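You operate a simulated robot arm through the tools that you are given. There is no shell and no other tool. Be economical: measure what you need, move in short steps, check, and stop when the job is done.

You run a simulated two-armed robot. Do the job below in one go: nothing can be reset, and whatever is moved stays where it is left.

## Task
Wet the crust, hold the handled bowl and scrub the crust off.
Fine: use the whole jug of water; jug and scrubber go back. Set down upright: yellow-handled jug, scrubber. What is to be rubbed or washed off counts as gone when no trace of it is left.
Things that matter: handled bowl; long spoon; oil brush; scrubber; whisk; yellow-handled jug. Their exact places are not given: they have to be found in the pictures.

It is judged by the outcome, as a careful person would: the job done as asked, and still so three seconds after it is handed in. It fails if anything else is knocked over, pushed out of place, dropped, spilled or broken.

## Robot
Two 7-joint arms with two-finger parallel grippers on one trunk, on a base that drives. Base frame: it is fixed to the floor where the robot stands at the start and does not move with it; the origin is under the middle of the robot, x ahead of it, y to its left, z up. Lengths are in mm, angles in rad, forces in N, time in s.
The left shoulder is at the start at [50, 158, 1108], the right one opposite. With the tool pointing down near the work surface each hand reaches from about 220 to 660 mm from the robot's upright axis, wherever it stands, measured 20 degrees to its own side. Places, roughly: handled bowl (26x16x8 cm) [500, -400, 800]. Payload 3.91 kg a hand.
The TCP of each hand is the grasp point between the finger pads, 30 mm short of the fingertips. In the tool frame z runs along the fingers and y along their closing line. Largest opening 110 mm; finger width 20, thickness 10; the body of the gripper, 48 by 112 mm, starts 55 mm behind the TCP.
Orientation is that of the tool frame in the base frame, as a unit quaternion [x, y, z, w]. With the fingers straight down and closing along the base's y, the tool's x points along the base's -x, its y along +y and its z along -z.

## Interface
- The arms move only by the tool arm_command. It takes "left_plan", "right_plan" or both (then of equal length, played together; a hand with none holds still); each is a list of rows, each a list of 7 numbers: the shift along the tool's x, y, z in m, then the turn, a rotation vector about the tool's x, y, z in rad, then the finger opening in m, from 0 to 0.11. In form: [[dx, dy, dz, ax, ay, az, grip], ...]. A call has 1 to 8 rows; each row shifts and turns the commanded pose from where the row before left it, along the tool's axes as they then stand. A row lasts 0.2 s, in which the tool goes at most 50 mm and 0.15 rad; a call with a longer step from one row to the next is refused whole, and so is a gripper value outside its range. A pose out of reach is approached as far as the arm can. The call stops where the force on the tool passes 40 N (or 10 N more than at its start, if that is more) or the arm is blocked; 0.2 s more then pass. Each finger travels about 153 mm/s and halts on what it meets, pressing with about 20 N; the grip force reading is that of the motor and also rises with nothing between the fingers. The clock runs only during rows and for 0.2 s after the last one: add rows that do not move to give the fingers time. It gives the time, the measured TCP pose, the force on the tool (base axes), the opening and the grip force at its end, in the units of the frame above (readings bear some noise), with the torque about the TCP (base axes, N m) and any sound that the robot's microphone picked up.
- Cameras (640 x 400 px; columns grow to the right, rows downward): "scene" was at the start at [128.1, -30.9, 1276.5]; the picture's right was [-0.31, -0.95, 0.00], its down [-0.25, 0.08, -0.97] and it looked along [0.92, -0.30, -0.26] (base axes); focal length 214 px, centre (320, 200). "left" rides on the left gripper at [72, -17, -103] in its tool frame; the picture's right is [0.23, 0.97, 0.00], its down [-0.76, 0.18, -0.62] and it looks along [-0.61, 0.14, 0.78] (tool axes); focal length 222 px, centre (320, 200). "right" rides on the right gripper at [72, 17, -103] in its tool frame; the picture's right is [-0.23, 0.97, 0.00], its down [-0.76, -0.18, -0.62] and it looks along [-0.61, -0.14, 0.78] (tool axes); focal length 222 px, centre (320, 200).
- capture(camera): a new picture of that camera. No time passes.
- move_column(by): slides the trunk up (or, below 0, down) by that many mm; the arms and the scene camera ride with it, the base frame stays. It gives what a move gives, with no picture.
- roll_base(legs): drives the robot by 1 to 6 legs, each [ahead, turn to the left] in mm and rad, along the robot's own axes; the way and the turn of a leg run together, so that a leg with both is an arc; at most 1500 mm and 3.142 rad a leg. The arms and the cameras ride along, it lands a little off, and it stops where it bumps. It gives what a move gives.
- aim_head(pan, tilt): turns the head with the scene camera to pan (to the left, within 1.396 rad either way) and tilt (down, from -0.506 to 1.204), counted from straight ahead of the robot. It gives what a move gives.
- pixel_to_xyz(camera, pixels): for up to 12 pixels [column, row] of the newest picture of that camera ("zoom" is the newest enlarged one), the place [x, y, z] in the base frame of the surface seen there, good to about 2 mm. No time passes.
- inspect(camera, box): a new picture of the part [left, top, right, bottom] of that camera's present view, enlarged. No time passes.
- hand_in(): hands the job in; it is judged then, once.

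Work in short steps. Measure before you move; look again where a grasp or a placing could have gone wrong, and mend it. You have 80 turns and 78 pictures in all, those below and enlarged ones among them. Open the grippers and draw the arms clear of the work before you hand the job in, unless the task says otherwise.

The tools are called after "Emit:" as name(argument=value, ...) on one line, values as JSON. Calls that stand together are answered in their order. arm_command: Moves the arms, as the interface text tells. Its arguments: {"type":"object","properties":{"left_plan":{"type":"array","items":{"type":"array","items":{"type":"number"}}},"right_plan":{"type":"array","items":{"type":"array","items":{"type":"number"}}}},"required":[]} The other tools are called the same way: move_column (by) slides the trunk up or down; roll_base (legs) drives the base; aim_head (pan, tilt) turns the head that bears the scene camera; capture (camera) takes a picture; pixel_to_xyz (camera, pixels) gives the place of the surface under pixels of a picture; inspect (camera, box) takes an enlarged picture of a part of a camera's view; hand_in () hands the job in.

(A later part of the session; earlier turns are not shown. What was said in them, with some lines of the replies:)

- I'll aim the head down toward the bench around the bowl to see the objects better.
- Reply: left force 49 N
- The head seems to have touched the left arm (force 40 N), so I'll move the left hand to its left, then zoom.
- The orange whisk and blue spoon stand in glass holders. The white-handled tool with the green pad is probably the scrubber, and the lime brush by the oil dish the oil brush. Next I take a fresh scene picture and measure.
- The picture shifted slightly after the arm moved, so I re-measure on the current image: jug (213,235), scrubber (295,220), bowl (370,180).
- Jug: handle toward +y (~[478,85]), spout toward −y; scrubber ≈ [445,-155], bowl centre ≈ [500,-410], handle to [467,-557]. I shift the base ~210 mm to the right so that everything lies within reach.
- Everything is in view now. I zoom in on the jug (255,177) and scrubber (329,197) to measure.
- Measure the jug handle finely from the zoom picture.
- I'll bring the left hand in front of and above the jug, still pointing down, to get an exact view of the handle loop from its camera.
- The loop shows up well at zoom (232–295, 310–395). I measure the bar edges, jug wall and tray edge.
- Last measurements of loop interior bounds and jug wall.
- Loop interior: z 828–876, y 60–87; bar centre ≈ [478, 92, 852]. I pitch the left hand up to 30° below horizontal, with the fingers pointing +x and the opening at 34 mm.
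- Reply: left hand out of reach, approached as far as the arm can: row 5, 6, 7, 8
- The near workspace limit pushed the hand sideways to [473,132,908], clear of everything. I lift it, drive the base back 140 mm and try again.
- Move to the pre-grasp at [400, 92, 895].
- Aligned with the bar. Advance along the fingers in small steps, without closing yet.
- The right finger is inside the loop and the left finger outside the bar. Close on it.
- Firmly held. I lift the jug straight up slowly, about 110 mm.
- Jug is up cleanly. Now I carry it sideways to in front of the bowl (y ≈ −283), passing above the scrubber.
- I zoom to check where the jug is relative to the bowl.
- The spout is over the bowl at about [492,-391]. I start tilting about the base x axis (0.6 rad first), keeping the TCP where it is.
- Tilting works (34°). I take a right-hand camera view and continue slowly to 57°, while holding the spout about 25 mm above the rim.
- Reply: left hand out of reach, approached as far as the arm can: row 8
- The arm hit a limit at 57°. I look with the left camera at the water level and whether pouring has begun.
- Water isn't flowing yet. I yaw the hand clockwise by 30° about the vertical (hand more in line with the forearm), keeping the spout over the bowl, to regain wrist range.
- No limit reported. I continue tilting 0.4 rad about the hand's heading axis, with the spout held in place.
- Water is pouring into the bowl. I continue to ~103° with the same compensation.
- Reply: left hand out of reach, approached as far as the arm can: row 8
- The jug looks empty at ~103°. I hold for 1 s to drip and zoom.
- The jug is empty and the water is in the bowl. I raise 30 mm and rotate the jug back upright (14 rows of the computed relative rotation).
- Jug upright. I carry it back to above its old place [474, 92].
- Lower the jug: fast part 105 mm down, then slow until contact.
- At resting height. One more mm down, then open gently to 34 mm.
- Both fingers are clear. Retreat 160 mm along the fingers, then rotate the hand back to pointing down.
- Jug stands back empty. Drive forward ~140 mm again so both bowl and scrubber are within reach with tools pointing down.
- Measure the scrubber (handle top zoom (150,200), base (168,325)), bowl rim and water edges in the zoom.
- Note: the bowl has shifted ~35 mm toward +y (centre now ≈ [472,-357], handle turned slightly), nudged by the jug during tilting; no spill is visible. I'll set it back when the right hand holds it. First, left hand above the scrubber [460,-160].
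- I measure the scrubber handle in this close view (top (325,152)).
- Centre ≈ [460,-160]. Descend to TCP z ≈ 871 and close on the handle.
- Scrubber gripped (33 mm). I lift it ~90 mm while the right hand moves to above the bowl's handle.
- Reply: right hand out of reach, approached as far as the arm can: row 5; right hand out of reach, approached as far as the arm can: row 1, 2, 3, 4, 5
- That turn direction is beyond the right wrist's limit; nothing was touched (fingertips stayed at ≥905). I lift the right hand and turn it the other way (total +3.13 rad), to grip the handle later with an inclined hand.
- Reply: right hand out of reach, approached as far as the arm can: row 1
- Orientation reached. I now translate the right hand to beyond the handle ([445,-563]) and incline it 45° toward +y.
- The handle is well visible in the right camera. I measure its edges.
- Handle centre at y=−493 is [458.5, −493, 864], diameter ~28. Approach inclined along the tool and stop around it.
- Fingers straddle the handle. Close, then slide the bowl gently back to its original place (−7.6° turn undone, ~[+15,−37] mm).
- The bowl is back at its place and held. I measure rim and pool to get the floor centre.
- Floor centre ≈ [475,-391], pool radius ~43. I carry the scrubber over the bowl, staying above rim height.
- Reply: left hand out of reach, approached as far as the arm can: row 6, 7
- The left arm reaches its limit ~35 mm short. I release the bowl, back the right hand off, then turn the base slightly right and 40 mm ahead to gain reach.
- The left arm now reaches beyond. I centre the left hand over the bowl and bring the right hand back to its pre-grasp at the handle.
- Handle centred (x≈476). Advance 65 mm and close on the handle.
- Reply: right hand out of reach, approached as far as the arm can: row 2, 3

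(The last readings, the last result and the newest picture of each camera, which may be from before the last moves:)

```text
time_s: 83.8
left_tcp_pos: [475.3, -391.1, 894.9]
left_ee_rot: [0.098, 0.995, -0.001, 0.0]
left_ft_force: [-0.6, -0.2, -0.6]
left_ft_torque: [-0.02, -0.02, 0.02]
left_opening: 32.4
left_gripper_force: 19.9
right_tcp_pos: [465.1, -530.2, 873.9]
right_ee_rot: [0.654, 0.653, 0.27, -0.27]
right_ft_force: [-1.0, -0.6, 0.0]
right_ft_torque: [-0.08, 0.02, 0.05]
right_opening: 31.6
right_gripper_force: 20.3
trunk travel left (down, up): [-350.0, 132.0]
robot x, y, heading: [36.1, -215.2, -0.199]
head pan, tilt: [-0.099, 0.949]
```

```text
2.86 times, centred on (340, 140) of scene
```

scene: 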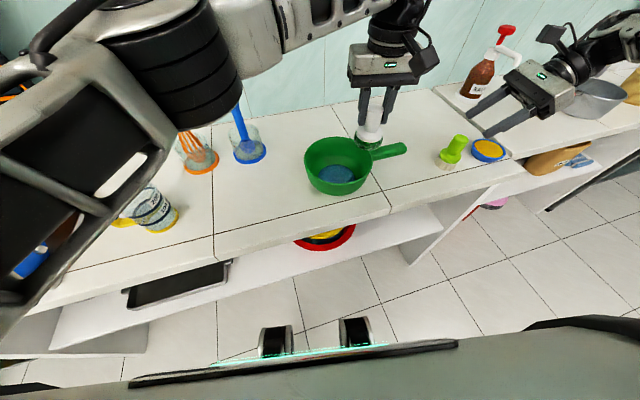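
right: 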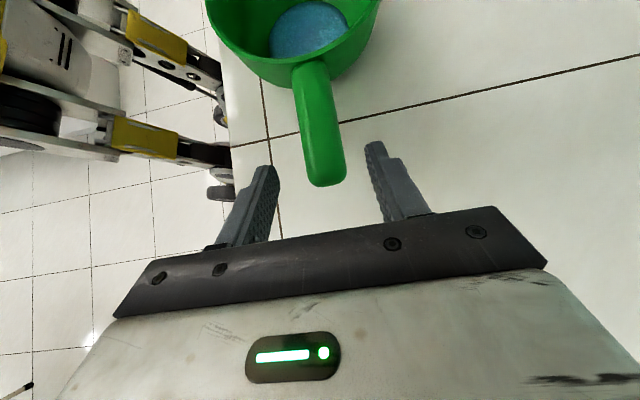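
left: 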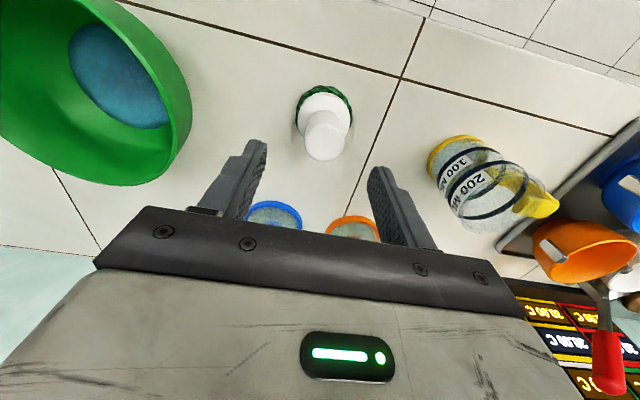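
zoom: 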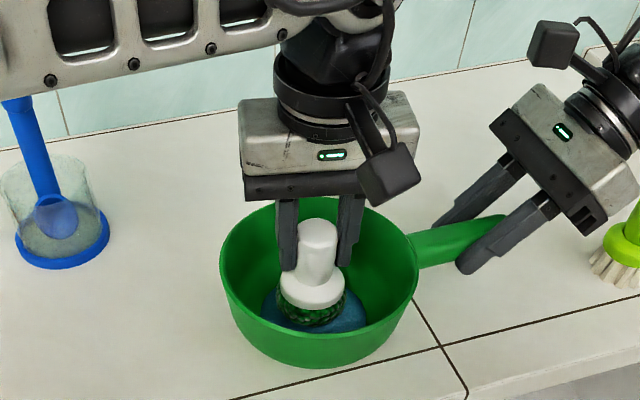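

Both hands are in place (the handle moved only ~11 mm). I lower the scrubber slowly to the floor of the bowl, watching the force.

Emit:
arm_command(left_plan=[[0, 0, 0.006, 0, 0, 0, 0.01], [0, 0, 0.004, 0, 0, 0, 0.01], [0, 0, 0.003, 0, 0, 0, 0.01], [0, 0, 0.002, 0, 0, 0, 0.01], [0, 0, 0, 0, 0, 0, 0.01]])

Emit:
capture(camera="left")

```text
time_s: 85.0
left_tcp_pos: [474.6, -391.5, 881.6]
left_ee_rot: [0.098, 0.995, -0.002, 0.001]
left_ft_force: [0.4, 0.1, 18.8]
left_ft_torque: [0.04, 0.0, 0.11]
left_opening: 32.4
left_gripper_force: 19.5
right_tcp_pos: [464.5, -530.4, 874.5]
right_ee_rot: [0.654, 0.653, 0.27, -0.269]
right_ft_force: [1.7, -0.1, -3.1]
right_ft_torque: [-0.31, -0.02, -0.35]
right_opening: 31.5
right_gripper_force: 19.9
trunk travel left (down, up): [-350.0, 132.0]
robot x, y, heading: [35.9, -217.0, -0.2]
head pan, tilt: [-0.099, 0.949]
```

```text
27 pictures are left
```

left: 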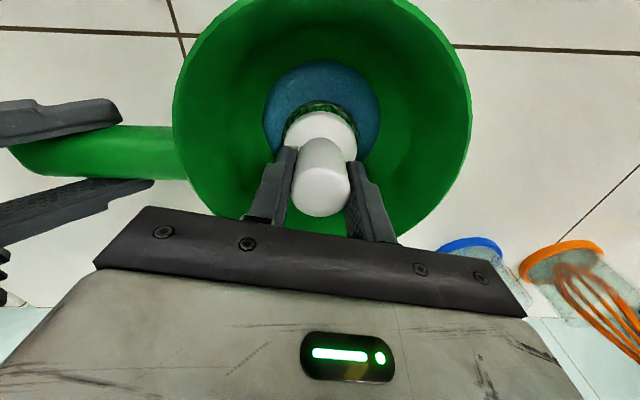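

Contact at ~19 N, pad centred on the pool. Scrub a circle of 12 mm radius.

Emit:
arm_command(left_plan=[[0.012, 0, 0, 0, 0, 0, 0.01], [-0.006, 0.0104, 0, 0, 0, 0, 0.01], [-0.012, 0, 0, 0, 0, 0, 0.01], [-0.006, -0.0104, 0, 0, 0, 0, 0.01], [0.006, -0.0104, 0, 0, 0, 0, 0.01], [0.012, 0, 0, 0, 0, 0, 0.01], [0.006, 0.0104, 0, 0, 0, 0, 0.01], [-0.012, 0, 0, 0, 0, 0, 0.01]])

Emit:
arm_command(left_plan=[[0.016, 0, 0, 0, 0, 0, 0.01], [-0.008, 0.0138, 0, 0, 0, 0, 0.01], [-0.016, 0, 0, 0, 0, 0, 0.01], [-0.008, -0.0138, 0, 0, 0, 0, 0.01], [0.008, -0.0138, 0, 0, 0, 0, 0.01], [0.016, 0, 0, 0, 0, 0, 0.01], [0.008, 0.0138, 0, 0, 0, 0, 0.01], [-0.016, 0, 0, 0, 0, 0, 0.01]])

Emit:
capture(camera="left")

```text
time_s: 86.8
left_tcp_pos: [474.2, -391.0, 880.4]
left_ee_rot: [0.098, 0.995, 0.0, 0.0]
left_ft_force: [-0.5, -0.1, -0.6]
left_ft_torque: [0.0, 0.01, -0.01]
left_opening: 32.4
left_gripper_force: 20.0
right_tcp_pos: [465.7, -530.4, 874.7]
right_ee_rot: [0.653, 0.653, 0.271, -0.271]
right_ft_force: [-1.2, 1.0, 1.3]
right_ft_torque: [0.46, 0.0, 0.16]
right_opening: 31.9
right_gripper_force: 19.7
trunk travel left (down, up): [-350.0, 132.0]
robot x, y, heading: [33.0, -217.1, -0.197]
head pan, tilt: [-0.099, 0.949]
```

```text
time_s: 88.6
left_tcp_pos: [476.0, -391.1, 881.2]
left_ee_rot: [0.099, 0.995, 0.0, 0.0]
left_ft_force: [0.6, -0.1, -0.9]
left_ft_torque: [0.03, -0.01, 0.0]
left_opening: 32.5
left_gripper_force: 20.2
right_tcp_pos: [465.3, -529.5, 873.9]
right_ee_rot: [0.653, 0.654, 0.27, -0.271]
right_ft_force: [0.3, -0.1, -0.2]
right_ft_torque: [0.04, 0.02, 0.01]
right_opening: 31.7
right_gripper_force: 20.1
trunk travel left (down, up): [-350.0, 132.0]
robot x, y, heading: [31.6, -215.8, -0.203]
head pan, tilt: [-0.099, 0.949]
```

```text
26 pictures are left
```

left: 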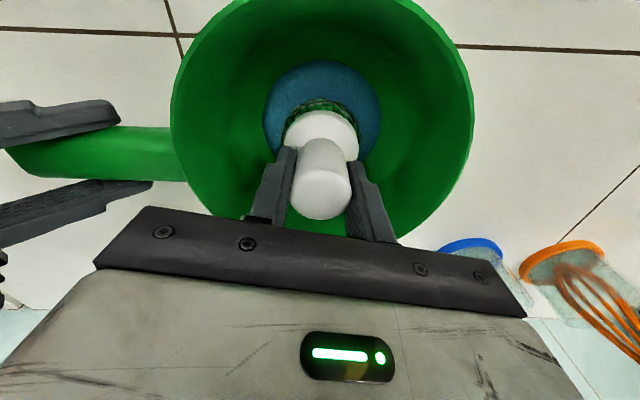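

The force fell to zero (the tool settled in the grip), so I press 2 mm deeper and scrub again.

Emit:
arm_command(left_plan=[[0, 0, 0.002, 0, 0, 0, 0.01], [0, 0, 0.0015, 0, 0, 0, 0.01], [0, 0, 0, 0, 0, 0, 0.01]])

Emit:
arm_command(left_plan=[[0.012, 0, 0, 0, 0, 0, 0.01], [-0.006, 0.0104, 0, 0, 0, 0, 0.01], [-0.012, 0, 0, 0, 0, 0, 0.01], [-0.006, -0.0104, 0, 0, 0, 0, 0.01], [0.006, -0.0104, 0, 0, 0, 0, 0.01], [0.012, 0, 0, 0, 0, 0, 0.01], [0.006, 0.0104, 0, 0, 0, 0, 0.01], [-0.012, 0, 0, 0, 0, 0, 0.01]])

```text
time_s: 89.4
left_tcp_pos: [475.1, -390.8, 877.8]
left_ee_rot: [0.099, 0.995, -0.001, 0.002]
left_ft_force: [-2.6, 1.3, 18.1]
left_ft_torque: [0.06, -0.26, 0.06]
left_opening: 32.4
left_gripper_force: 20.6
right_tcp_pos: [465.0, -530.2, 874.0]
right_ee_rot: [0.654, 0.653, 0.271, -0.27]
right_ft_force: [2.1, 1.7, -5.5]
right_ft_torque: [-0.34, 0.16, -0.33]
right_opening: 31.5
right_gripper_force: 19.9
trunk travel left (down, up): [-350.0, 132.0]
robot x, y, heading: [35.4, -216.0, -0.199]
head pan, tilt: [-0.099, 0.949]
```

```text
time_s: 91.2
left_tcp_pos: [475.0, -391.0, 876.9]
left_ee_rot: [0.099, 0.995, 0.001, 0.0]
left_ft_force: [0.4, 0.8, -0.4]
left_ft_torque: [-0.02, -0.01, 0.01]
left_opening: 32.2
left_gripper_force: 19.8
right_tcp_pos: [465.7, -529.1, 875.4]
right_ee_rot: [0.652, 0.654, 0.271, -0.272]
right_ft_force: [-0.6, 0.2, 1.4]
right_ft_torque: [0.4, 0.02, 0.21]
right_opening: 31.7
right_gripper_force: 19.4
trunk travel left (down, up): [-350.0, 132.0]
robot x, y, heading: [33.1, -215.3, -0.198]
head pan, tilt: [-0.099, 0.949]
```

Let me lift the scrubber a bit and look at the floor to see what has come off.

Emit:
arm_command(left_plan=[[0, 0, -0.02, 0, 0, 0, 0.01], [0, 0, -0.04, 0, 0, 0, 0.01], [0, 0, -0.04, 0, 0, 0, 0.01], [0, 0, 0, 0, 0, 0, 0.01]])

Emit:
inspect(camera="left", box=[180, 20, 460, 195])

Emit:
inspect(camera="scene", box=[290, 120, 402, 200])

```text
time_s: 92.2
left_tcp_pos: [474.4, -390.7, 978.4]
left_ee_rot: [0.098, 0.995, -0.001, 0.0]
left_ft_force: [0.0, -0.8, -0.7]
left_ft_torque: [0.02, 0.01, -0.05]
left_opening: 32.4
left_gripper_force: 19.7
right_tcp_pos: [465.3, -530.7, 874.6]
right_ee_rot: [0.653, 0.654, 0.271, -0.27]
right_ft_force: [-0.3, 0.8, 1.1]
right_ft_torque: [0.45, 0.11, 0.07]
right_opening: 31.7
right_gripper_force: 20.7
trunk travel left (down, up): [-350.0, 132.0]
robot x, y, heading: [35.2, -216.7, -0.2]
head pan, tilt: [-0.099, 0.949]
```

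```text
2.29 times, centred on (320, 108) of left
```

zoom: 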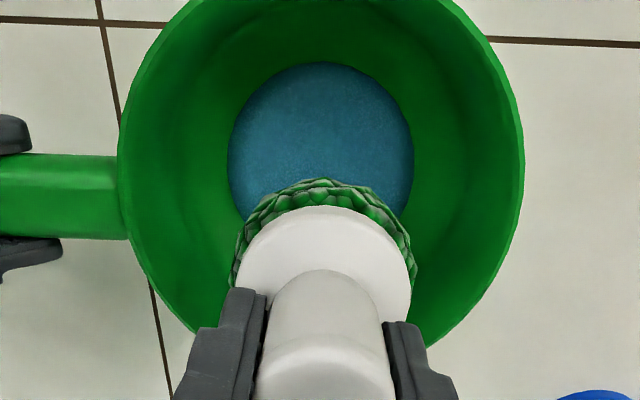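

```text
5.00 times, centred on (346, 160) of scene
```

zoom: 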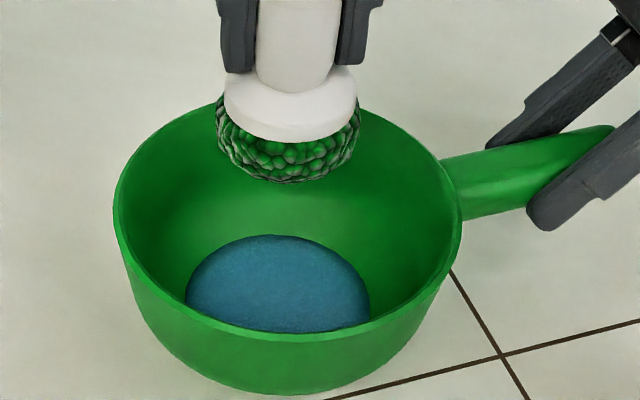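

Water hides the floor, so I scrub thoroughly. I measure the pool's edge to centre precisely.

Emit:
capture(camera="left")

Emit:
pixel_to_xyz(camera="left", pixels=[[282, 90], [358, 90], [320, 50], [295, 58], [347, 58], [320, 75], [345, 100]])

```text
23 pictures are left
```

left: 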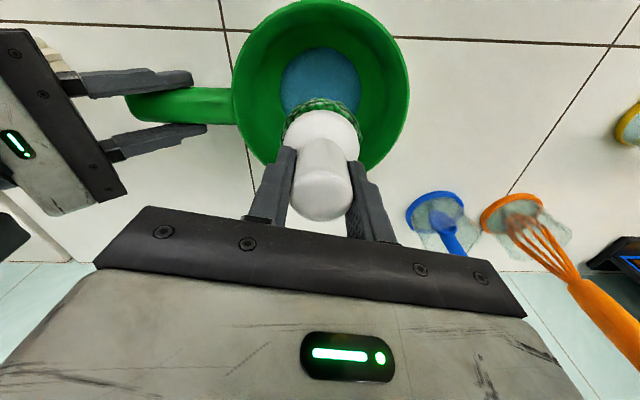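

```text
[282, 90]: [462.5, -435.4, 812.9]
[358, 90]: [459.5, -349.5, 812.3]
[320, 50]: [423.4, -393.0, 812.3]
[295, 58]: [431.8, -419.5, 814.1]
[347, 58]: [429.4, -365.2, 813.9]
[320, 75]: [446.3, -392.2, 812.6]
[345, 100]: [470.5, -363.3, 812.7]
```

Pool centre is [466,-392] — ~9 mm nearer than where I scrubbed. I re-centre, descend and press.

Emit:
arm_command(left_plan=[[0.008, -0.003, 0.02, 0, 0, 0, 0.01], [0, 0, 0.035, 0, 0, 0, 0.01], [0, 0, 0.03, 0, 0, 0, 0.01], [0, 0, 0.011, 0, 0, 0, 0.01], [0, 0, 0.004, 0, 0, 0, 0.01], [0, 0, 0.002, 0, 0, 0, 0.01], [0, 0, 0, 0, 0, 0, 0.01]])

Emit:
arm_command(left_plan=[[0.008, 0, 0.0007, 0, 0, 0, 0.01], [-0.008, 0.008, 0.0004, 0, 0, 0, 0.01], [-0.008, -0.008, 0.0004, 0, 0, 0, 0.01], [0.008, -0.008, 0.0004, 0, 0, 0, 0.01], [0.008, 0.008, 0.0004, 0, 0, 0, 0.01], [-0.008, 0, 0.0004, 0, 0, 0, 0.01]])

Emit:
arm_command(left_plan=[[0.013, 0, 0.0007, 0, 0, 0, 0.01], [-0.0065, 0.0113, 0.0004, 0, 0, 0, 0.01], [-0.013, 0, 0.0004, 0, 0, 0, 0.01], [-0.0065, -0.0113, 0.0004, 0, 0, 0, 0.01], [0.0065, -0.0113, 0.0004, 0, 0, 0, 0.01], [0.013, 0, 0.0004, 0, 0, 0, 0.01], [0.0065, 0.0113, 0.0004, 0, 0, 0, 0.01], [-0.013, 0, 0, 0, 0, 0, 0.01]])

```text
time_s: 93.8
left_tcp_pos: [466.5, -392.8, 877.2]
left_ee_rot: [0.098, 0.995, -0.002, 0.002]
left_ft_force: [-2.4, 2.3, 10.8]
left_ft_torque: [0.03, -0.16, 0.03]
left_opening: 32.1
left_gripper_force: 20.0
right_tcp_pos: [465.8, -531.0, 874.6]
right_ee_rot: [0.654, 0.653, 0.271, -0.27]
right_ft_force: [2.4, 0.5, 0.1]
right_ft_torque: [0.13, 0.24, -0.27]
right_opening: 31.6
right_gripper_force: 20.1
trunk travel left (down, up): [-350.0, 132.0]
robot x, y, heading: [33.9, -214.3, -0.199]
head pan, tilt: [-0.099, 0.949]
```

```text
time_s: 95.2
left_tcp_pos: [462.9, -392.3, 875.0]
left_ee_rot: [0.1, 0.995, -0.002, -0.001]
left_ft_force: [-7.5, -2.5, 16.2]
left_ft_torque: [0.11, 0.23, 0.09]
left_opening: 32.4
left_gripper_force: 19.2
right_tcp_pos: [464.4, -530.0, 874.7]
right_ee_rot: [0.653, 0.654, 0.27, -0.269]
right_ft_force: [2.4, 1.2, -4.3]
right_ft_torque: [-0.45, 0.02, -0.21]
right_opening: 31.7
right_gripper_force: 19.7
trunk travel left (down, up): [-350.0, 132.0]
robot x, y, heading: [36.5, -217.9, -0.198]
head pan, tilt: [-0.099, 0.949]
```

```text
time_s: 97.0
left_tcp_pos: [461.0, -395.2, 870.8]
left_ee_rot: [0.102, 0.995, -0.002, -0.002]
left_ft_force: [-11.3, 2.1, 29.8]
left_ft_torque: [0.0, 0.38, -0.11]
left_opening: 32.6
left_gripper_force: 20.1
right_tcp_pos: [464.3, -530.2, 875.0]
right_ee_rot: [0.653, 0.654, 0.272, -0.268]
right_ft_force: [2.9, -2.5, -6.0]
right_ft_torque: [0.08, 0.25, 0.13]
right_opening: 32.0
right_gripper_force: 20.2
trunk travel left (down, up): [-350.0, 132.0]
robot x, y, heading: [33.8, -215.3, -0.202]
head pan, tilt: [-0.099, 0.949]
```

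Now good pressure (16–30 N). Ease 1 mm and do two more circles with it.

Emit:
arm_command(left_plan=[[0.014, 0, -0.001, 0, 0, 0, 0.01], [-0.007, 0.0121, 0, 0, 0, 0, 0.01], [-0.014, 0, 0, 0, 0, 0, 0.01], [-0.007, -0.0121, 0, 0, 0, 0, 0.01], [0.007, -0.0121, 0, 0, 0, 0, 0.01], [0.014, 0, 0, 0, 0, 0, 0.01], [0.007, 0.0121, 0, 0, 0, 0, 0.01], [-0.014, 0, 0, 0, 0, 0, 0.01]])

Emit:
arm_command(left_plan=[[0.0, 0.014, 0.0005, 0, 0, 0, 0.01], [0.0121, -0.007, 0, 0, 0, 0, 0.01], [0, -0.014, 0, 0, 0, 0, 0.01], [-0.0121, -0.007, 0.0005, 0, 0, 0, 0.01], [-0.0121, 0.007, 0, 0, 0, 0, 0.01], [0, 0.014, 0, 0, 0, 0, 0.01], [0.0121, 0.007, 0.0005, 0, 0, 0, 0.01], [0, -0.014, 0, 0, 0, 0, 0.01]])

Emit:
arm_command(left_plan=[[0.007, 0, 0.0005, 0, 0, 0, 0.01], [-0.014, 0, 0, 0, 0, 0, 0.01], [0.014, 0, 0, 0, 0, 0, 0.01], [-0.007, 0.007, 0.0005, 0, 0, 0, 0.01], [0, -0.014, 0, 0, 0, 0, 0.01], [0, 0.014, 0, 0, 0, 0, 0.01], [0, -0.007, 0, 0, 0, 0, 0.01]])

Emit:
inspect(camera="scene", box=[290, 90, 450, 210])

```text
time_s: 98.8
left_tcp_pos: [462.6, -395.1, 871.9]
left_ee_rot: [0.1, 0.995, -0.001, -0.002]
left_ft_force: [-6.0, 0.4, 14.4]
left_ft_torque: [0.18, 0.27, 0.14]
left_opening: 32.6
left_gripper_force: 20.5
right_tcp_pos: [465.3, -530.6, 875.4]
right_ee_rot: [0.654, 0.652, 0.273, -0.268]
right_ft_force: [1.0, -0.7, -1.0]
right_ft_torque: [-0.03, 0.22, -0.02]
right_opening: 31.7
right_gripper_force: 19.7
trunk travel left (down, up): [-350.0, 132.0]
robot x, y, heading: [33.7, -217.3, -0.199]
head pan, tilt: [-0.099, 0.949]
```

```text
time_s: 100.6
left_tcp_pos: [466.7, -390.2, 871.5]
left_ee_rot: [0.097, 0.995, 0.001, 0.003]
left_ft_force: [3.6, 10.0, 28.1]
left_ft_torque: [0.36, -0.05, -0.02]
left_opening: 32.5
left_gripper_force: 20.3
right_tcp_pos: [464.0, -529.3, 875.8]
right_ee_rot: [0.653, 0.654, 0.271, -0.27]
right_ft_force: [-0.5, -3.9, -0.4]
right_ft_torque: [0.46, -0.02, -0.09]
right_opening: 31.7
right_gripper_force: 20.2
trunk travel left (down, up): [-350.0, 132.0]
robot x, y, heading: [35.7, -214.2, -0.202]
head pan, tilt: [-0.099, 0.949]
```

```text
time_s: 102.2
left_tcp_pos: [465.3, -393.0, 871.0]
left_ee_rot: [0.098, 0.995, -0.002, 0.003]
left_ft_force: [-3.4, 2.3, 34.2]
left_ft_torque: [0.21, 0.47, -0.07]
left_opening: 32.2
left_gripper_force: 20.4
right_tcp_pos: [464.3, -528.8, 876.5]
right_ee_rot: [0.653, 0.653, 0.272, -0.269]
right_ft_force: [1.5, -2.0, -2.9]
right_ft_torque: [0.33, 0.17, 0.01]
right_opening: 32.0
right_gripper_force: 20.0
trunk travel left (down, up): [-350.0, 132.0]
robot x, y, heading: [33.5, -215.2, -0.202]
head pan, tilt: [-0.099, 0.949]
```

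```text
3.33 times, centred on (370, 150) of scene
```

zoom: 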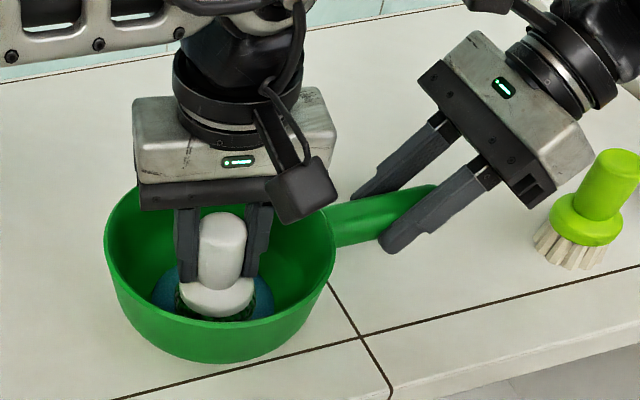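

I lift the scrubber out and away slightly, then examine the floor through the water closely.

Emit:
arm_command(left_plan=[[0, 0, -0.02, 0, 0, 0, 0.01], [0, 0, -0.04, 0, 0, 0, 0.01], [0, 0, -0.05, 0, 0, 0, 0.01], [0, 0.04, -0.01, 0, 0, 0, 0.01], [0, 0.045, 0, 0, 0, 0, 0.01], [0, 0.045, 0, 0, 0, 0, 0.01], [0, 0, 0, 0, 0, 0, 0.01]])

Emit:
inspect(camera="scene", box=[300, 130, 380, 190])

Emit:
inspect(camera="right", box=[180, 0, 420, 120])

```text
time_s: 103.8
left_tcp_pos: [490.3, -266.0, 987.7]
left_ee_rot: [0.098, 0.995, -0.001, 0.0]
left_ft_force: [-0.1, -0.2, -0.6]
left_ft_torque: [-0.01, 0.0, -0.02]
left_opening: 32.3
left_gripper_force: 20.3
right_tcp_pos: [464.9, -531.5, 874.8]
right_ee_rot: [0.653, 0.654, 0.271, -0.27]
right_ft_force: [1.5, -2.2, 8.3]
right_ft_torque: [0.62, 0.01, -0.05]
right_opening: 31.8
right_gripper_force: 20.3
trunk travel left (down, up): [-350.0, 132.0]
robot x, y, heading: [33.7, -216.0, -0.201]
head pan, tilt: [-0.099, 0.949]
```

```text
6.67 times, centred on (340, 160) of scene
```

zoom: 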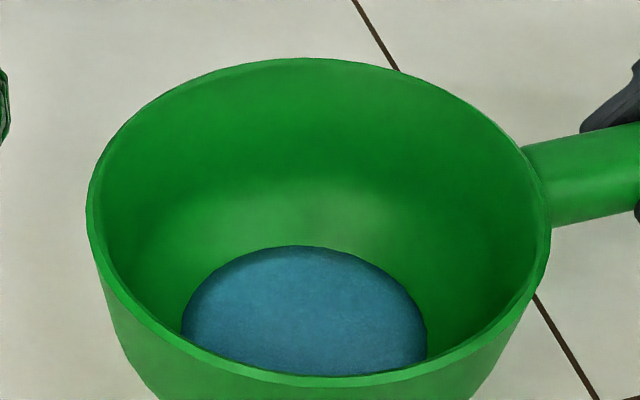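

```text
2.67 times, centred on (300, 60) of right
```

zoom: 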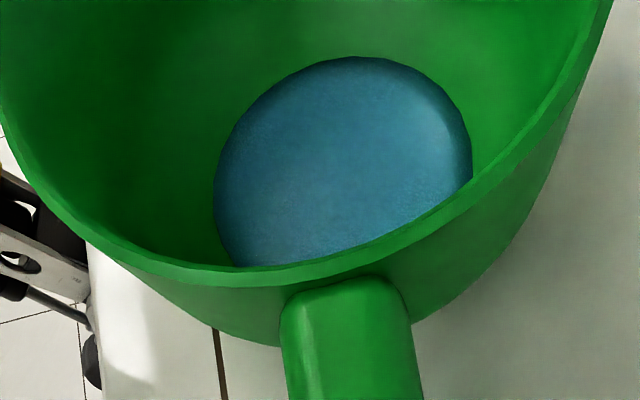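

I zoom tighter on the pool, to look for specks showing through.

Emit:
inspect(camera="right", box=[250, 10, 370, 110])

Emit:
inspect(camera="left", box=[100, 0, 320, 140])

```text
4.00 times, centred on (310, 60) of right
```

zoom: 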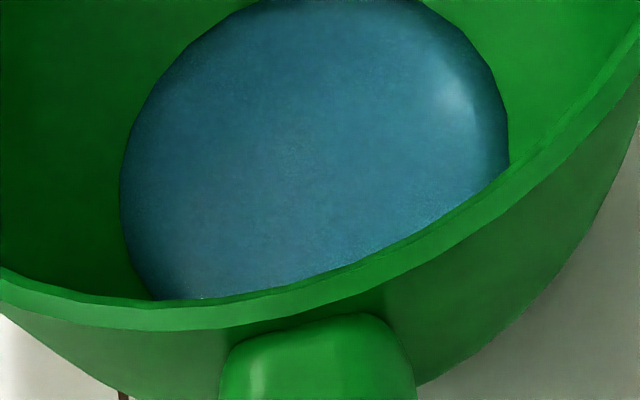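

```text
2.86 times, centred on (210, 70) of left
```

zoom: 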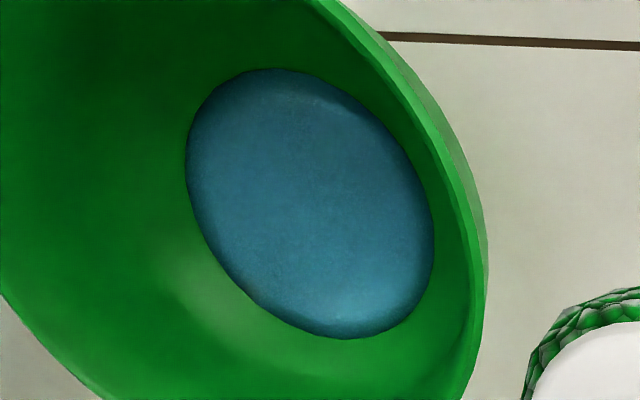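

No specks visible, but the water is opaque, so I make one more thorough pass with firm pressure, with wider and slower circles.

Emit:
arm_command(left_plan=[[0, -0.045, 0, 0, 0, 0, 0.01], [0, -0.045, 0, 0, 0, 0, 0.01], [0, -0.039, 0.01, 0, 0, 0, 0.01], [0, 0, 0.045, 0, 0, 0, 0.01], [0, 0, 0.04, 0, 0, 0, 0.01], [0, 0, 0.014, 0, 0, 0, 0.01], [0, 0, 0.005, 0, 0, 0, 0.01], [0, 0, 0.003, 0, 0, 0, 0.01]])

Emit:
arm_command(left_plan=[[0.01, 0, 0.0005, 0, 0, 0, 0.01], [-0.005, 0.0087, 0, 0, 0, 0, 0.01], [-0.01, 0, 0.0003, 0, 0, 0, 0.01], [-0.005, -0.0087, 0, 0, 0, 0, 0.01], [0.005, -0.0087, 0.0003, 0, 0, 0, 0.01], [0.01, 0, 0, 0, 0, 0, 0.01], [0.005, 0.0087, 0, 0, 0, 0, 0.01], [-0.01, 0, 0, 0, 0, 0, 0.01]])

Emit:
arm_command(left_plan=[[0.017, 0, 0, 0, 0, 0, 0.01], [-0.0085, 0.0147, 0, 0, 0, 0, 0.01], [-0.017, 0, 0, 0, 0, 0, 0.01], [-0.0085, -0.0147, 0, 0, 0, 0, 0.01], [0.0085, -0.0147, 0, 0, 0, 0, 0.01], [0.017, 0, 0, 0, 0, 0, 0.01], [0.0085, 0.0147, 0, 0, 0, 0, 0.01], [-0.017, 0, 0, 0, 0, 0, 0.01]])

Emit:
arm_command(left_plan=[[0.0, 0.014, 0.001, 0, 0, 0, 0.01], [0.0121, -0.007, 0, 0, 0, 0, 0.01], [0, -0.014, 0, 0, 0, 0, 0.01], [-0.0121, -0.007, 0.0005, 0, 0, 0, 0.01], [-0.0121, 0.007, 0, 0, 0, 0, 0.01], [0, 0.014, 0, 0, 0, 0, 0.01], [0.0121, 0.007, 0.0005, 0, 0, 0, 0.01], [0, -0.014, 0, 0, 0, 0, 0.01]])

```text
time_s: 105.6
left_tcp_pos: [464.0, -390.8, 872.1]
left_ee_rot: [0.099, 0.995, -0.001, 0.0]
left_ft_force: [-2.0, 0.0, 6.5]
left_ft_torque: [0.23, 0.02, 0.02]
left_opening: 32.3
left_gripper_force: 20.3
right_tcp_pos: [465.1, -530.3, 873.5]
right_ee_rot: [0.653, 0.654, 0.27, -0.27]
right_ft_force: [1.7, 0.8, 5.0]
right_ft_torque: [-0.11, 0.06, -0.18]
right_opening: 32.0
right_gripper_force: 20.4
trunk travel left (down, up): [-350.0, 132.0]
robot x, y, heading: [36.1, -217.8, -0.201]
head pan, tilt: [-0.099, 0.949]
```

```text
time_s: 107.4
left_tcp_pos: [463.0, -392.1, 872.2]
left_ee_rot: [0.101, 0.995, -0.001, -0.002]
left_ft_force: [-11.5, -1.6, 25.4]
left_ft_torque: [0.3, 0.45, 0.15]
left_opening: 32.7
left_gripper_force: 20.3
right_tcp_pos: [465.0, -530.8, 875.4]
right_ee_rot: [0.654, 0.653, 0.272, -0.268]
right_ft_force: [1.8, 0.8, -2.0]
right_ft_torque: [-0.03, 0.32, -0.2]
right_opening: 32.0
right_gripper_force: 20.0
trunk travel left (down, up): [-350.0, 132.0]
robot x, y, heading: [32.9, -218.2, -0.198]
head pan, tilt: [-0.099, 0.949]
```

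```text
time_s: 109.2
left_tcp_pos: [461.3, -393.8, 871.2]
left_ee_rot: [0.102, 0.995, -0.003, -0.002]
left_ft_force: [-10.6, 0.1, 26.3]
left_ft_torque: [0.14, 0.54, 0.04]
left_opening: 32.3
left_gripper_force: 19.7
right_tcp_pos: [466.0, -530.8, 875.2]
right_ee_rot: [0.654, 0.653, 0.272, -0.269]
right_ft_force: [2.2, -0.4, -1.7]
right_ft_torque: [0.13, 0.26, 0.0]
right_opening: 31.8
right_gripper_force: 20.2
trunk travel left (down, up): [-350.0, 132.0]
robot x, y, heading: [32.4, -213.9, -0.196]
head pan, tilt: [-0.099, 0.949]
```

```text
time_s: 110.3
left_tcp_pos: [461.4, -401.5, 871.5]
left_ee_rot: [0.099, 0.995, 0.004, -0.002]
left_ft_force: [-2.0, 6.7, 11.2]
left_ft_torque: [0.15, 0.04, -0.08]
left_opening: 32.4
left_gripper_force: 19.9
right_tcp_pos: [465.0, -532.6, 875.0]
right_ee_rot: [0.655, 0.653, 0.271, -0.267]
right_ft_force: [-2.0, -4.7, 5.9]
right_ft_torque: [0.37, 0.46, 0.47]
right_opening: 31.8
right_gripper_force: 20.6
trunk travel left (down, up): [-350.0, 132.0]
robot x, y, heading: [37.2, -216.4, -0.201]
head pan, tilt: [-0.099, 0.949]
stopped in row 5 (left hand): the force on the tool passed its limit at 47 N (the readings are from after the stop); the commanded pose is now the measured one
```

Good coverage at up to 47 N. One last sweep over the far and left side with lighter pressure.

Emit:
arm_command(left_plan=[[-0.009, 0.003, -0.0005, 0, 0, 0, 0.01], [-0.01, 0.004, 0, 0, 0, 0, 0.01], [0, 0.012, 0, 0, 0, 0, 0.01], [0.012, 0.004, 0, 0, 0, 0, 0.01], [0.012, -0.004, 0, 0, 0, 0, 0.01], [0, -0.012, 0, 0, 0, 0, 0.01], [-0.012, 0, 0, 0, 0, 0, 0.01], [0.002, 0.006, 0, 0, 0, 0, 0.01]])

Emit:
arm_command(left_plan=[[0, 0, -0.02, 0, 0, 0, 0.01], [0, 0, -0.04, 0, 0, 0, 0.01], [0, 0, -0.05, 0, 0, 0, 0.01], [0, 0.04, -0.01, 0, 0, 0, 0.01], [0, 0.045, 0, 0, 0, 0, 0.01], [0, 0.045, 0, 0, 0, 0, 0.01], [0, 0, 0, 0, 0, 0, 0.01]])

Emit:
capture(camera="scene")

Emit:
pixel_to_xyz(camera="scene", pixels=[[304, 155], [368, 160], [340, 138], [335, 178], [448, 140], [487, 150], [250, 150]])

```text
time_s: 112.1
left_tcp_pos: [470.4, -392.4, 872.1]
left_ee_rot: [0.1, 0.995, 0.001, -0.001]
left_ft_force: [-3.5, -7.7, 17.5]
left_ft_torque: [-0.3, -0.01, -0.04]
left_opening: 32.4
left_gripper_force: 20.1
right_tcp_pos: [463.5, -534.6, 875.7]
right_ee_rot: [0.655, 0.653, 0.271, -0.266]
right_ft_force: [-2.9, -1.3, 7.4]
right_ft_torque: [-0.2, 0.2, 0.27]
right_opening: 31.7
right_gripper_force: 20.3
trunk travel left (down, up): [-350.0, 132.0]
robot x, y, heading: [36.1, -216.7, -0.203]
head pan, tilt: [-0.099, 0.949]
```

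```text
time_s: 113.7
left_tcp_pos: [493.5, -261.7, 988.1]
left_ee_rot: [0.099, 0.995, 0.003, -0.002]
left_ft_force: [0.0, 0.2, -1.1]
left_ft_torque: [0.0, -0.01, 0.01]
left_opening: 32.4
left_gripper_force: 20.0
right_tcp_pos: [466.4, -532.7, 873.2]
right_ee_rot: [0.654, 0.654, 0.27, -0.268]
right_ft_force: [0.1, -0.4, 2.6]
right_ft_torque: [0.15, -0.02, 0.0]
right_opening: 31.7
right_gripper_force: 20.0
trunk travel left (down, up): [-350.0, 132.0]
robot x, y, heading: [36.3, -217.3, -0.2]
head pan, tilt: [-0.099, 0.949]
```

```text
17 pictures are left
```

scene: 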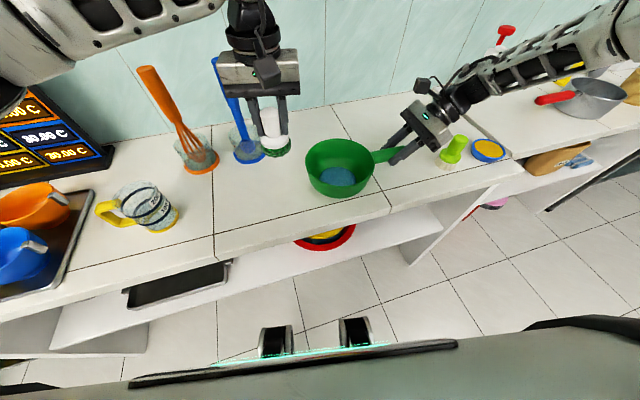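

```text
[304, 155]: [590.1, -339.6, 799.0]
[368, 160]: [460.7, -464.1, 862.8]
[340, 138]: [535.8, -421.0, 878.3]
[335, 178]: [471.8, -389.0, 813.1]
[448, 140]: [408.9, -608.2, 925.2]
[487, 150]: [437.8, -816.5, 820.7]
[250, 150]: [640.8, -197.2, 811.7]
```

Now return the scrubber: move over its old place [460,-160] and look at its attitude.

Emit:
arm_command(left_plan=[[0.0176, 0.0311, 0, 0, 0, 0, 0.01], [0.0176, 0.0311, 0, 0, 0, 0, 0.01], [0.0176, 0.0311, 0, 0, 0, 0, 0.01], [0, 0, 0.03, 0, 0, 0, 0.01], [0, 0, 0.04, 0, 0, 0, 0.01], [0, 0, 0.02, 0, 0, 0, 0.01], [0, 0, 0, 0, 0, 0, 0.01]])

Emit:
inspect(camera="scene", box=[160, 60, 320, 200])

```text
time_s: 115.3
left_tcp_pos: [462.7, -160.0, 898.6]
left_ee_rot: [0.098, 0.995, 0.002, -0.002]
left_ft_force: [-0.7, 0.0, -0.9]
left_ft_torque: [0.01, -0.02, 0.0]
left_opening: 32.0
left_gripper_force: 19.9
right_tcp_pos: [466.7, -532.6, 873.0]
right_ee_rot: [0.655, 0.653, 0.27, -0.267]
right_ft_force: [-0.1, 1.0, 0.1]
right_ft_torque: [-0.04, 0.07, 0.06]
right_opening: 31.5
right_gripper_force: 20.1
trunk travel left (down, up): [-350.0, 132.0]
robot x, y, heading: [33.0, -219.8, -0.195]
head pan, tilt: [-0.099, 0.949]
```

```text
2.86 times, centred on (240, 130) of scene
```

zoom: 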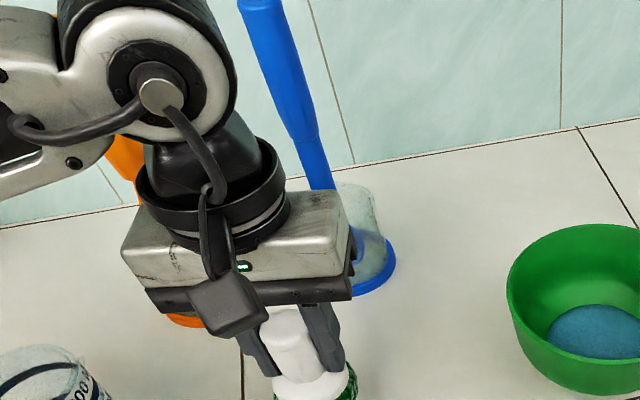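

Looks upright. Descend to near contact.

Emit:
arm_command(left_plan=[[0, 0, 0.015, 0, 0, 0, 0.01], [0, 0, 0.01, 0, 0, 0, 0.01], [0, 0, 0.004, 0, 0, 0, 0.01], [0, 0, 0, 0, 0, 0, 0.01]])

Emit:
inspect(camera="scene", box=[190, 130, 320, 210])

```text
time_s: 116.3
left_tcp_pos: [462.4, -159.5, 870.9]
left_ee_rot: [0.098, 0.995, 0.003, -0.002]
left_ft_force: [-0.1, -0.3, -0.5]
left_ft_torque: [-0.01, -0.01, -0.01]
left_opening: 32.2
left_gripper_force: 19.6
right_tcp_pos: [466.2, -532.5, 873.5]
right_ee_rot: [0.655, 0.653, 0.27, -0.267]
right_ft_force: [-0.4, 0.7, 0.3]
right_ft_torque: [-0.1, 0.03, 0.04]
right_opening: 31.7
right_gripper_force: 19.7
trunk travel left (down, up): [-350.0, 132.0]
robot x, y, heading: [34.5, -216.5, -0.203]
head pan, tilt: [-0.099, 0.949]
```

```text
4.92 times, centred on (255, 170) of scene
```

zoom: 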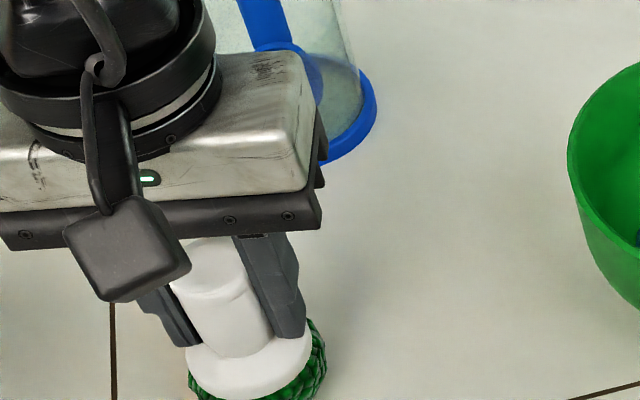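

No contact yet; continue down in 1.5 mm steps.

Emit:
arm_command(left_plan=[[0, 0, 0.0015, 0, 0, 0, 0.01], [0, 0, 0.0015, 0, 0, 0, 0.01], [0, 0, 0.001, 0, 0, 0, 0.01], [0, 0, 0, 0, 0, 0, 0.01]])

```text
time_s: 117.3
left_tcp_pos: [462.9, -162.4, 867.7]
left_ee_rot: [0.099, 0.995, 0.003, -0.002]
left_ft_force: [-0.5, 0.1, -1.3]
left_ft_torque: [0.04, -0.04, 0.02]
left_opening: 32.5
left_gripper_force: 20.0
right_tcp_pos: [467.8, -533.0, 873.3]
right_ee_rot: [0.656, 0.652, 0.27, -0.267]
right_ft_force: [-0.1, 0.2, -0.3]
right_ft_torque: [-0.12, -0.01, 0.0]
right_opening: 31.7
right_gripper_force: 19.9
trunk travel left (down, up): [-350.0, 132.0]
robot x, y, heading: [37.6, -213.3, -0.204]
head pan, tilt: [-0.099, 0.949]
```

Still free. A few more small steps.

Emit:
arm_command(left_plan=[[0, 0, 0.0015, 0, 0, 0, 0.01], [0, 0, 0.001, 0, 0, 0, 0.01], [0, 0, 0, 0, 0, 0, 0.01]])

Emit:
arm_command(left_plan=[[0, 0, 0.001, 0, 0, 0, 0.01], [0, 0, 0.001, 0, 0, 0, 0.01], [0, 0, 0, 0, 0, 0, 0.01]])

```text
time_s: 118.1
left_tcp_pos: [463.8, -162.2, 866.8]
left_ee_rot: [0.099, 0.995, 0.003, -0.001]
left_ft_force: [-0.7, 0.0, -0.6]
left_ft_torque: [0.0, -0.02, -0.02]
left_opening: 32.5
left_gripper_force: 19.8
right_tcp_pos: [465.5, -532.3, 874.5]
right_ee_rot: [0.655, 0.653, 0.27, -0.268]
right_ft_force: [-1.4, 0.9, 0.1]
right_ft_torque: [-0.09, 0.0, 0.04]
right_opening: 31.7
right_gripper_force: 20.0
trunk travel left (down, up): [-350.0, 132.0]
robot x, y, heading: [33.9, -215.9, -0.198]
head pan, tilt: [-0.099, 0.949]
```

```text
time_s: 118.9
left_tcp_pos: [462.9, -161.1, 864.0]
left_ee_rot: [0.099, 0.995, 0.003, -0.002]
left_ft_force: [-0.2, 0.2, 1.1]
left_ft_torque: [0.01, -0.05, 0.05]
left_opening: 32.3
left_gripper_force: 20.1
right_tcp_pos: [465.8, -531.9, 873.5]
right_ee_rot: [0.655, 0.653, 0.271, -0.267]
right_ft_force: [-0.9, 0.3, -0.2]
right_ft_torque: [-0.1, 0.01, 0.02]
right_opening: 31.4
right_gripper_force: 19.8
trunk travel left (down, up): [-350.0, 132.0]
robot x, y, heading: [35.1, -216.3, -0.205]
head pan, tilt: [-0.099, 0.949]
```

Emit:
arm_command(left_plan=[[0, 0, 0.001, 0, 0, 0, 0.01], [0, 0, 0.0005, 0, 0, 0, 0.01], [0, 0, 0, 0, 0, 0, 0.01]])

Emit:
inspect(camera="left", box=[220, 60, 420, 220])

```text
time_s: 119.7
left_tcp_pos: [461.9, -160.8, 863.0]
left_ee_rot: [0.099, 0.995, 0.001, 0.0]
left_ft_force: [2.1, 1.9, 14.3]
left_ft_torque: [-0.15, -0.32, 0.03]
left_opening: 32.5
left_gripper_force: 19.9
right_tcp_pos: [466.2, -532.4, 874.3]
right_ee_rot: [0.655, 0.653, 0.27, -0.268]
right_ft_force: [0.0, 0.3, -0.1]
right_ft_torque: [-0.17, 0.01, 0.02]
right_opening: 31.4
right_gripper_force: 20.0
trunk travel left (down, up): [-350.0, 132.0]
robot x, y, heading: [35.2, -218.3, -0.201]
head pan, tilt: [-0.099, 0.949]
```

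```text
2.50 times, centred on (320, 140) of left
```

zoom: 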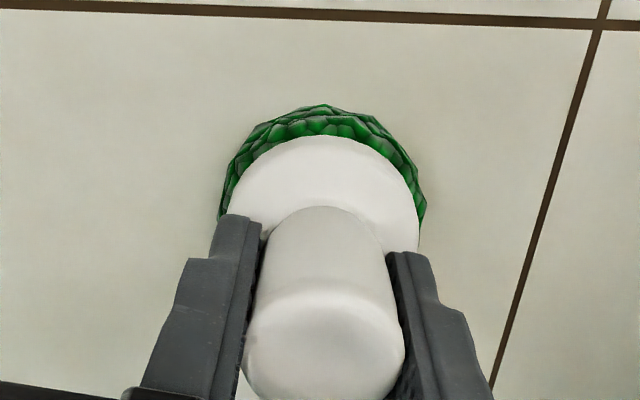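

Contact (14 N). Ease off by 0.5 mm, open slowly, and withdraw upward; the right hand also releases the handle.

Emit:
arm_command(left_plan=[[0, 0, -0.0006, 0, 0, 0, 0.02], [0, 0, 0, 0, 0, 0, 0.035], [0, 0, 0, 0, 0, 0, 0.05], [0, 0, 0, 0, 0, 0, 0.07], [0, 0, 0, 0, 0, 0, 0.07], [0, 0, -0.02, 0, 0, 0, 0.07], [0, 0, -0.04, 0, 0, 0, 0.07], [0, 0, -0.05, 0, 0, 0, 0.07]])

Emit:
capture(camera="scene")

Emit:
inspect(camera="scene", box=[190, 120, 420, 220])

```text
time_s: 121.5
left_tcp_pos: [463.1, -162.7, 973.7]
left_ee_rot: [0.099, 0.995, 0.003, -0.003]
left_ft_force: [-0.2, -0.1, 0.3]
left_ft_torque: [-0.01, 0.0, -0.01]
left_opening: 69.9
left_gripper_force: 0.1
right_tcp_pos: [465.0, -532.3, 872.9]
right_ee_rot: [0.655, 0.653, 0.27, -0.267]
right_ft_force: [-0.9, -0.3, 0.3]
right_ft_torque: [0.01, 0.08, 0.06]
right_opening: 31.8
right_gripper_force: 19.5
trunk travel left (down, up): [-350.0, 132.0]
robot x, y, heading: [33.6, -218.2, -0.206]
head pan, tilt: [-0.099, 0.949]
```

```text
13 pictures are left
```

scene: 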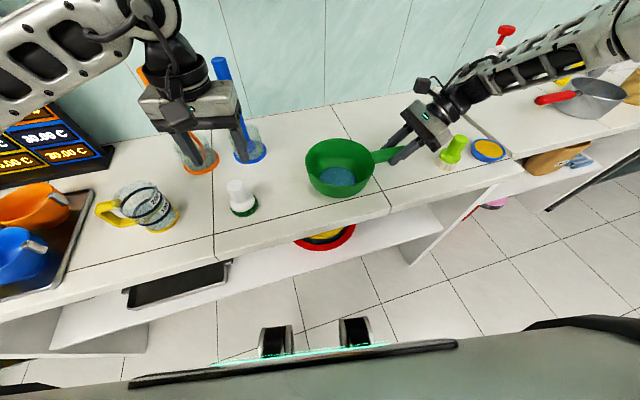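

```text
2.78 times, centred on (305, 170) of scene
```

zoom: 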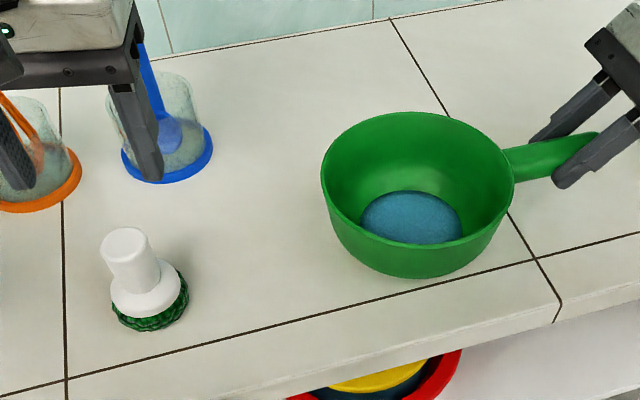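

The scrubber stands back at its place. I check its position, then release the bowl handle and retreat along the fingers.

Emit:
pixel_to_xyz(camera="zoom", pixels=[[124, 238], [108, 262], [152, 260], [113, 300], [187, 285], [150, 328], [323, 180], [514, 180], [420, 113], [430, 235]])

Emit:
arm_command(right_plan=[[0, 0, 0, 0, 0, 0, 0.04], [0, 0, 0, 0, 0, 0, 0.06], [0, 0, 0, 0, 0, 0, 0.06], [0, 0, -0.03, 0, 0, 0, 0.06], [0, 0, -0.04, 0, 0, 0, 0.06], [0, 0, -0.05, 0, 0, 0, 0.06]])

Emit:
capture(camera="scene")

```text
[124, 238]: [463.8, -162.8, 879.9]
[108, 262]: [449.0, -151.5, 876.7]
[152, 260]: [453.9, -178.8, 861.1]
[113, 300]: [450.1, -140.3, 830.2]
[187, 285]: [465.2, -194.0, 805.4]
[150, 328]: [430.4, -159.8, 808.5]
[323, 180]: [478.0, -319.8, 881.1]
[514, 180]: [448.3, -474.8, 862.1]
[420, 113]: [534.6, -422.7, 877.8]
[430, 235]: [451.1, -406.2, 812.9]
```

```text
time_s: 122.9
left_tcp_pos: [463.5, -162.1, 972.2]
left_ee_rot: [0.099, 0.995, 0.003, -0.002]
left_ft_force: [-0.1, 0.2, 0.6]
left_ft_torque: [0.0, -0.01, 0.03]
left_opening: 70.0
left_gripper_force: 0.1
right_tcp_pos: [467.6, -619.3, 958.9]
right_ee_rot: [0.656, 0.652, 0.27, -0.268]
right_ft_force: [-0.3, 0.2, 0.7]
right_ft_torque: [-0.05, -0.03, 0.03]
right_opening: 59.9
right_gripper_force: 0.0
trunk travel left (down, up): [-350.0, 132.0]
robot x, y, heading: [36.5, -215.0, -0.199]
head pan, tilt: [-0.099, 0.949]
```

```text
11 pictures are left
```

scene: 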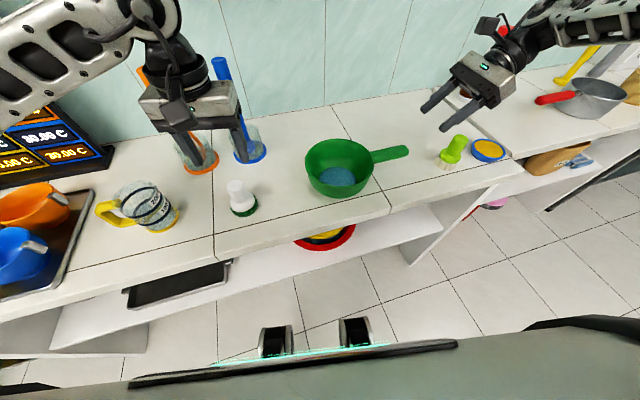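

All is in place: jug, scrubber and bowl stand upright, and nothing else has moved. I raise the hands and back the base off.

Emit:
arm_command(left_plan=[[0, 0, -0.04, 0, 0, 0, 0.07], [0, 0, -0.04, 0, 0, 0, 0.07]], right_plan=[[0, 0, -0.04, 0, 0, 0, 0.06], [0.02, 0, -0.02, 0, 0, 0, 0.06]])

Emit:
roll_base(legs=[[-200, 0]])

Emit:
capture(camera="scene")

Emit:
inspect(camera="scene", box=[150, 60, 450, 220])

```text
time_s: 123.5
left_tcp_pos: [462.3, -161.1, 1054.8]
left_ee_rot: [0.1, 0.995, 0.003, -0.001]
left_ft_force: [-0.8, 0.0, -0.2]
left_ft_torque: [0.0, -0.01, -0.06]
left_opening: 69.6
left_gripper_force: 0.0
right_tcp_pos: [466.7, -647.6, 1016.3]
right_ee_rot: [0.655, 0.653, 0.27, -0.267]
right_ft_force: [-0.1, 0.6, -0.4]
right_ft_torque: [-0.01, -0.01, 0.01]
right_opening: 59.8
right_gripper_force: 0.0
trunk travel left (down, up): [-350.0, 132.0]
robot x, y, heading: [37.8, -217.4, -0.202]
head pan, tilt: [-0.099, 0.949]
```

```text
time_s: 125.1
left_tcp_pos: [265.8, -120.5, 1052.9]
left_ee_rot: [0.098, 0.995, 0.003, -0.002]
left_ft_force: [-0.8, 0.5, 0.4]
left_ft_torque: [0.0, -0.04, 0.0]
left_opening: 70.1
left_gripper_force: 0.1
right_tcp_pos: [270.1, -607.0, 1017.1]
right_ee_rot: [0.655, 0.653, 0.271, -0.267]
right_ft_force: [-0.3, 0.6, -0.3]
right_ft_torque: [-0.01, 0.01, 0.01]
right_opening: 60.0
right_gripper_force: 0.1
trunk travel left (down, up): [-350.0, 132.0]
robot x, y, heading: [-157.9, -175.1, -0.197]
head pan, tilt: [-0.099, 0.949]
```

```text
10 pictures are left
```

scene: 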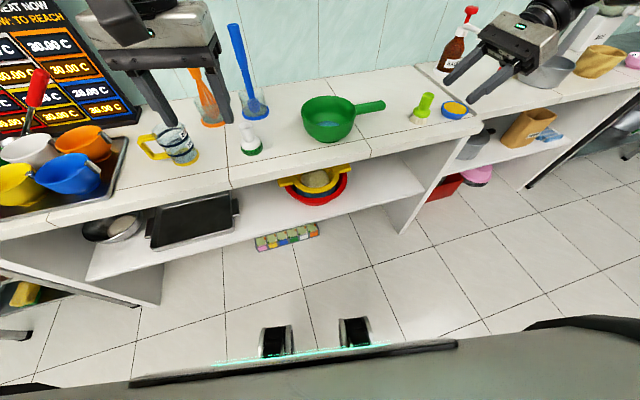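

```text
2.13 times, centred on (300, 140) of scene
```

zoom: 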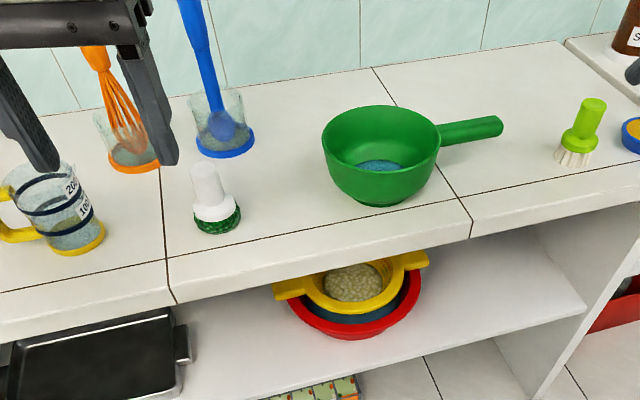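

Everything stands as it should and both grippers are open and clear, so I hand in.

Emit:
hand_in()

```text
The job is handed in.
```

I wet the crust with the whole jug and scrubbed it while holding the bowl, but I couldn't confirm that no trace is left. The water is opaque and hides the bowl floor; no specks were visible after several firm passes.

- **Jug and scrubber:** the jug is empty. Both are back in their places, standing upright.
- **Bowl:** the jug nudged it about 35 mm while tilting. I slid it back, and it ended up about 1 cm from where it started.
- **Spills and other things:** I saw no spill, and nothing else looked moved.
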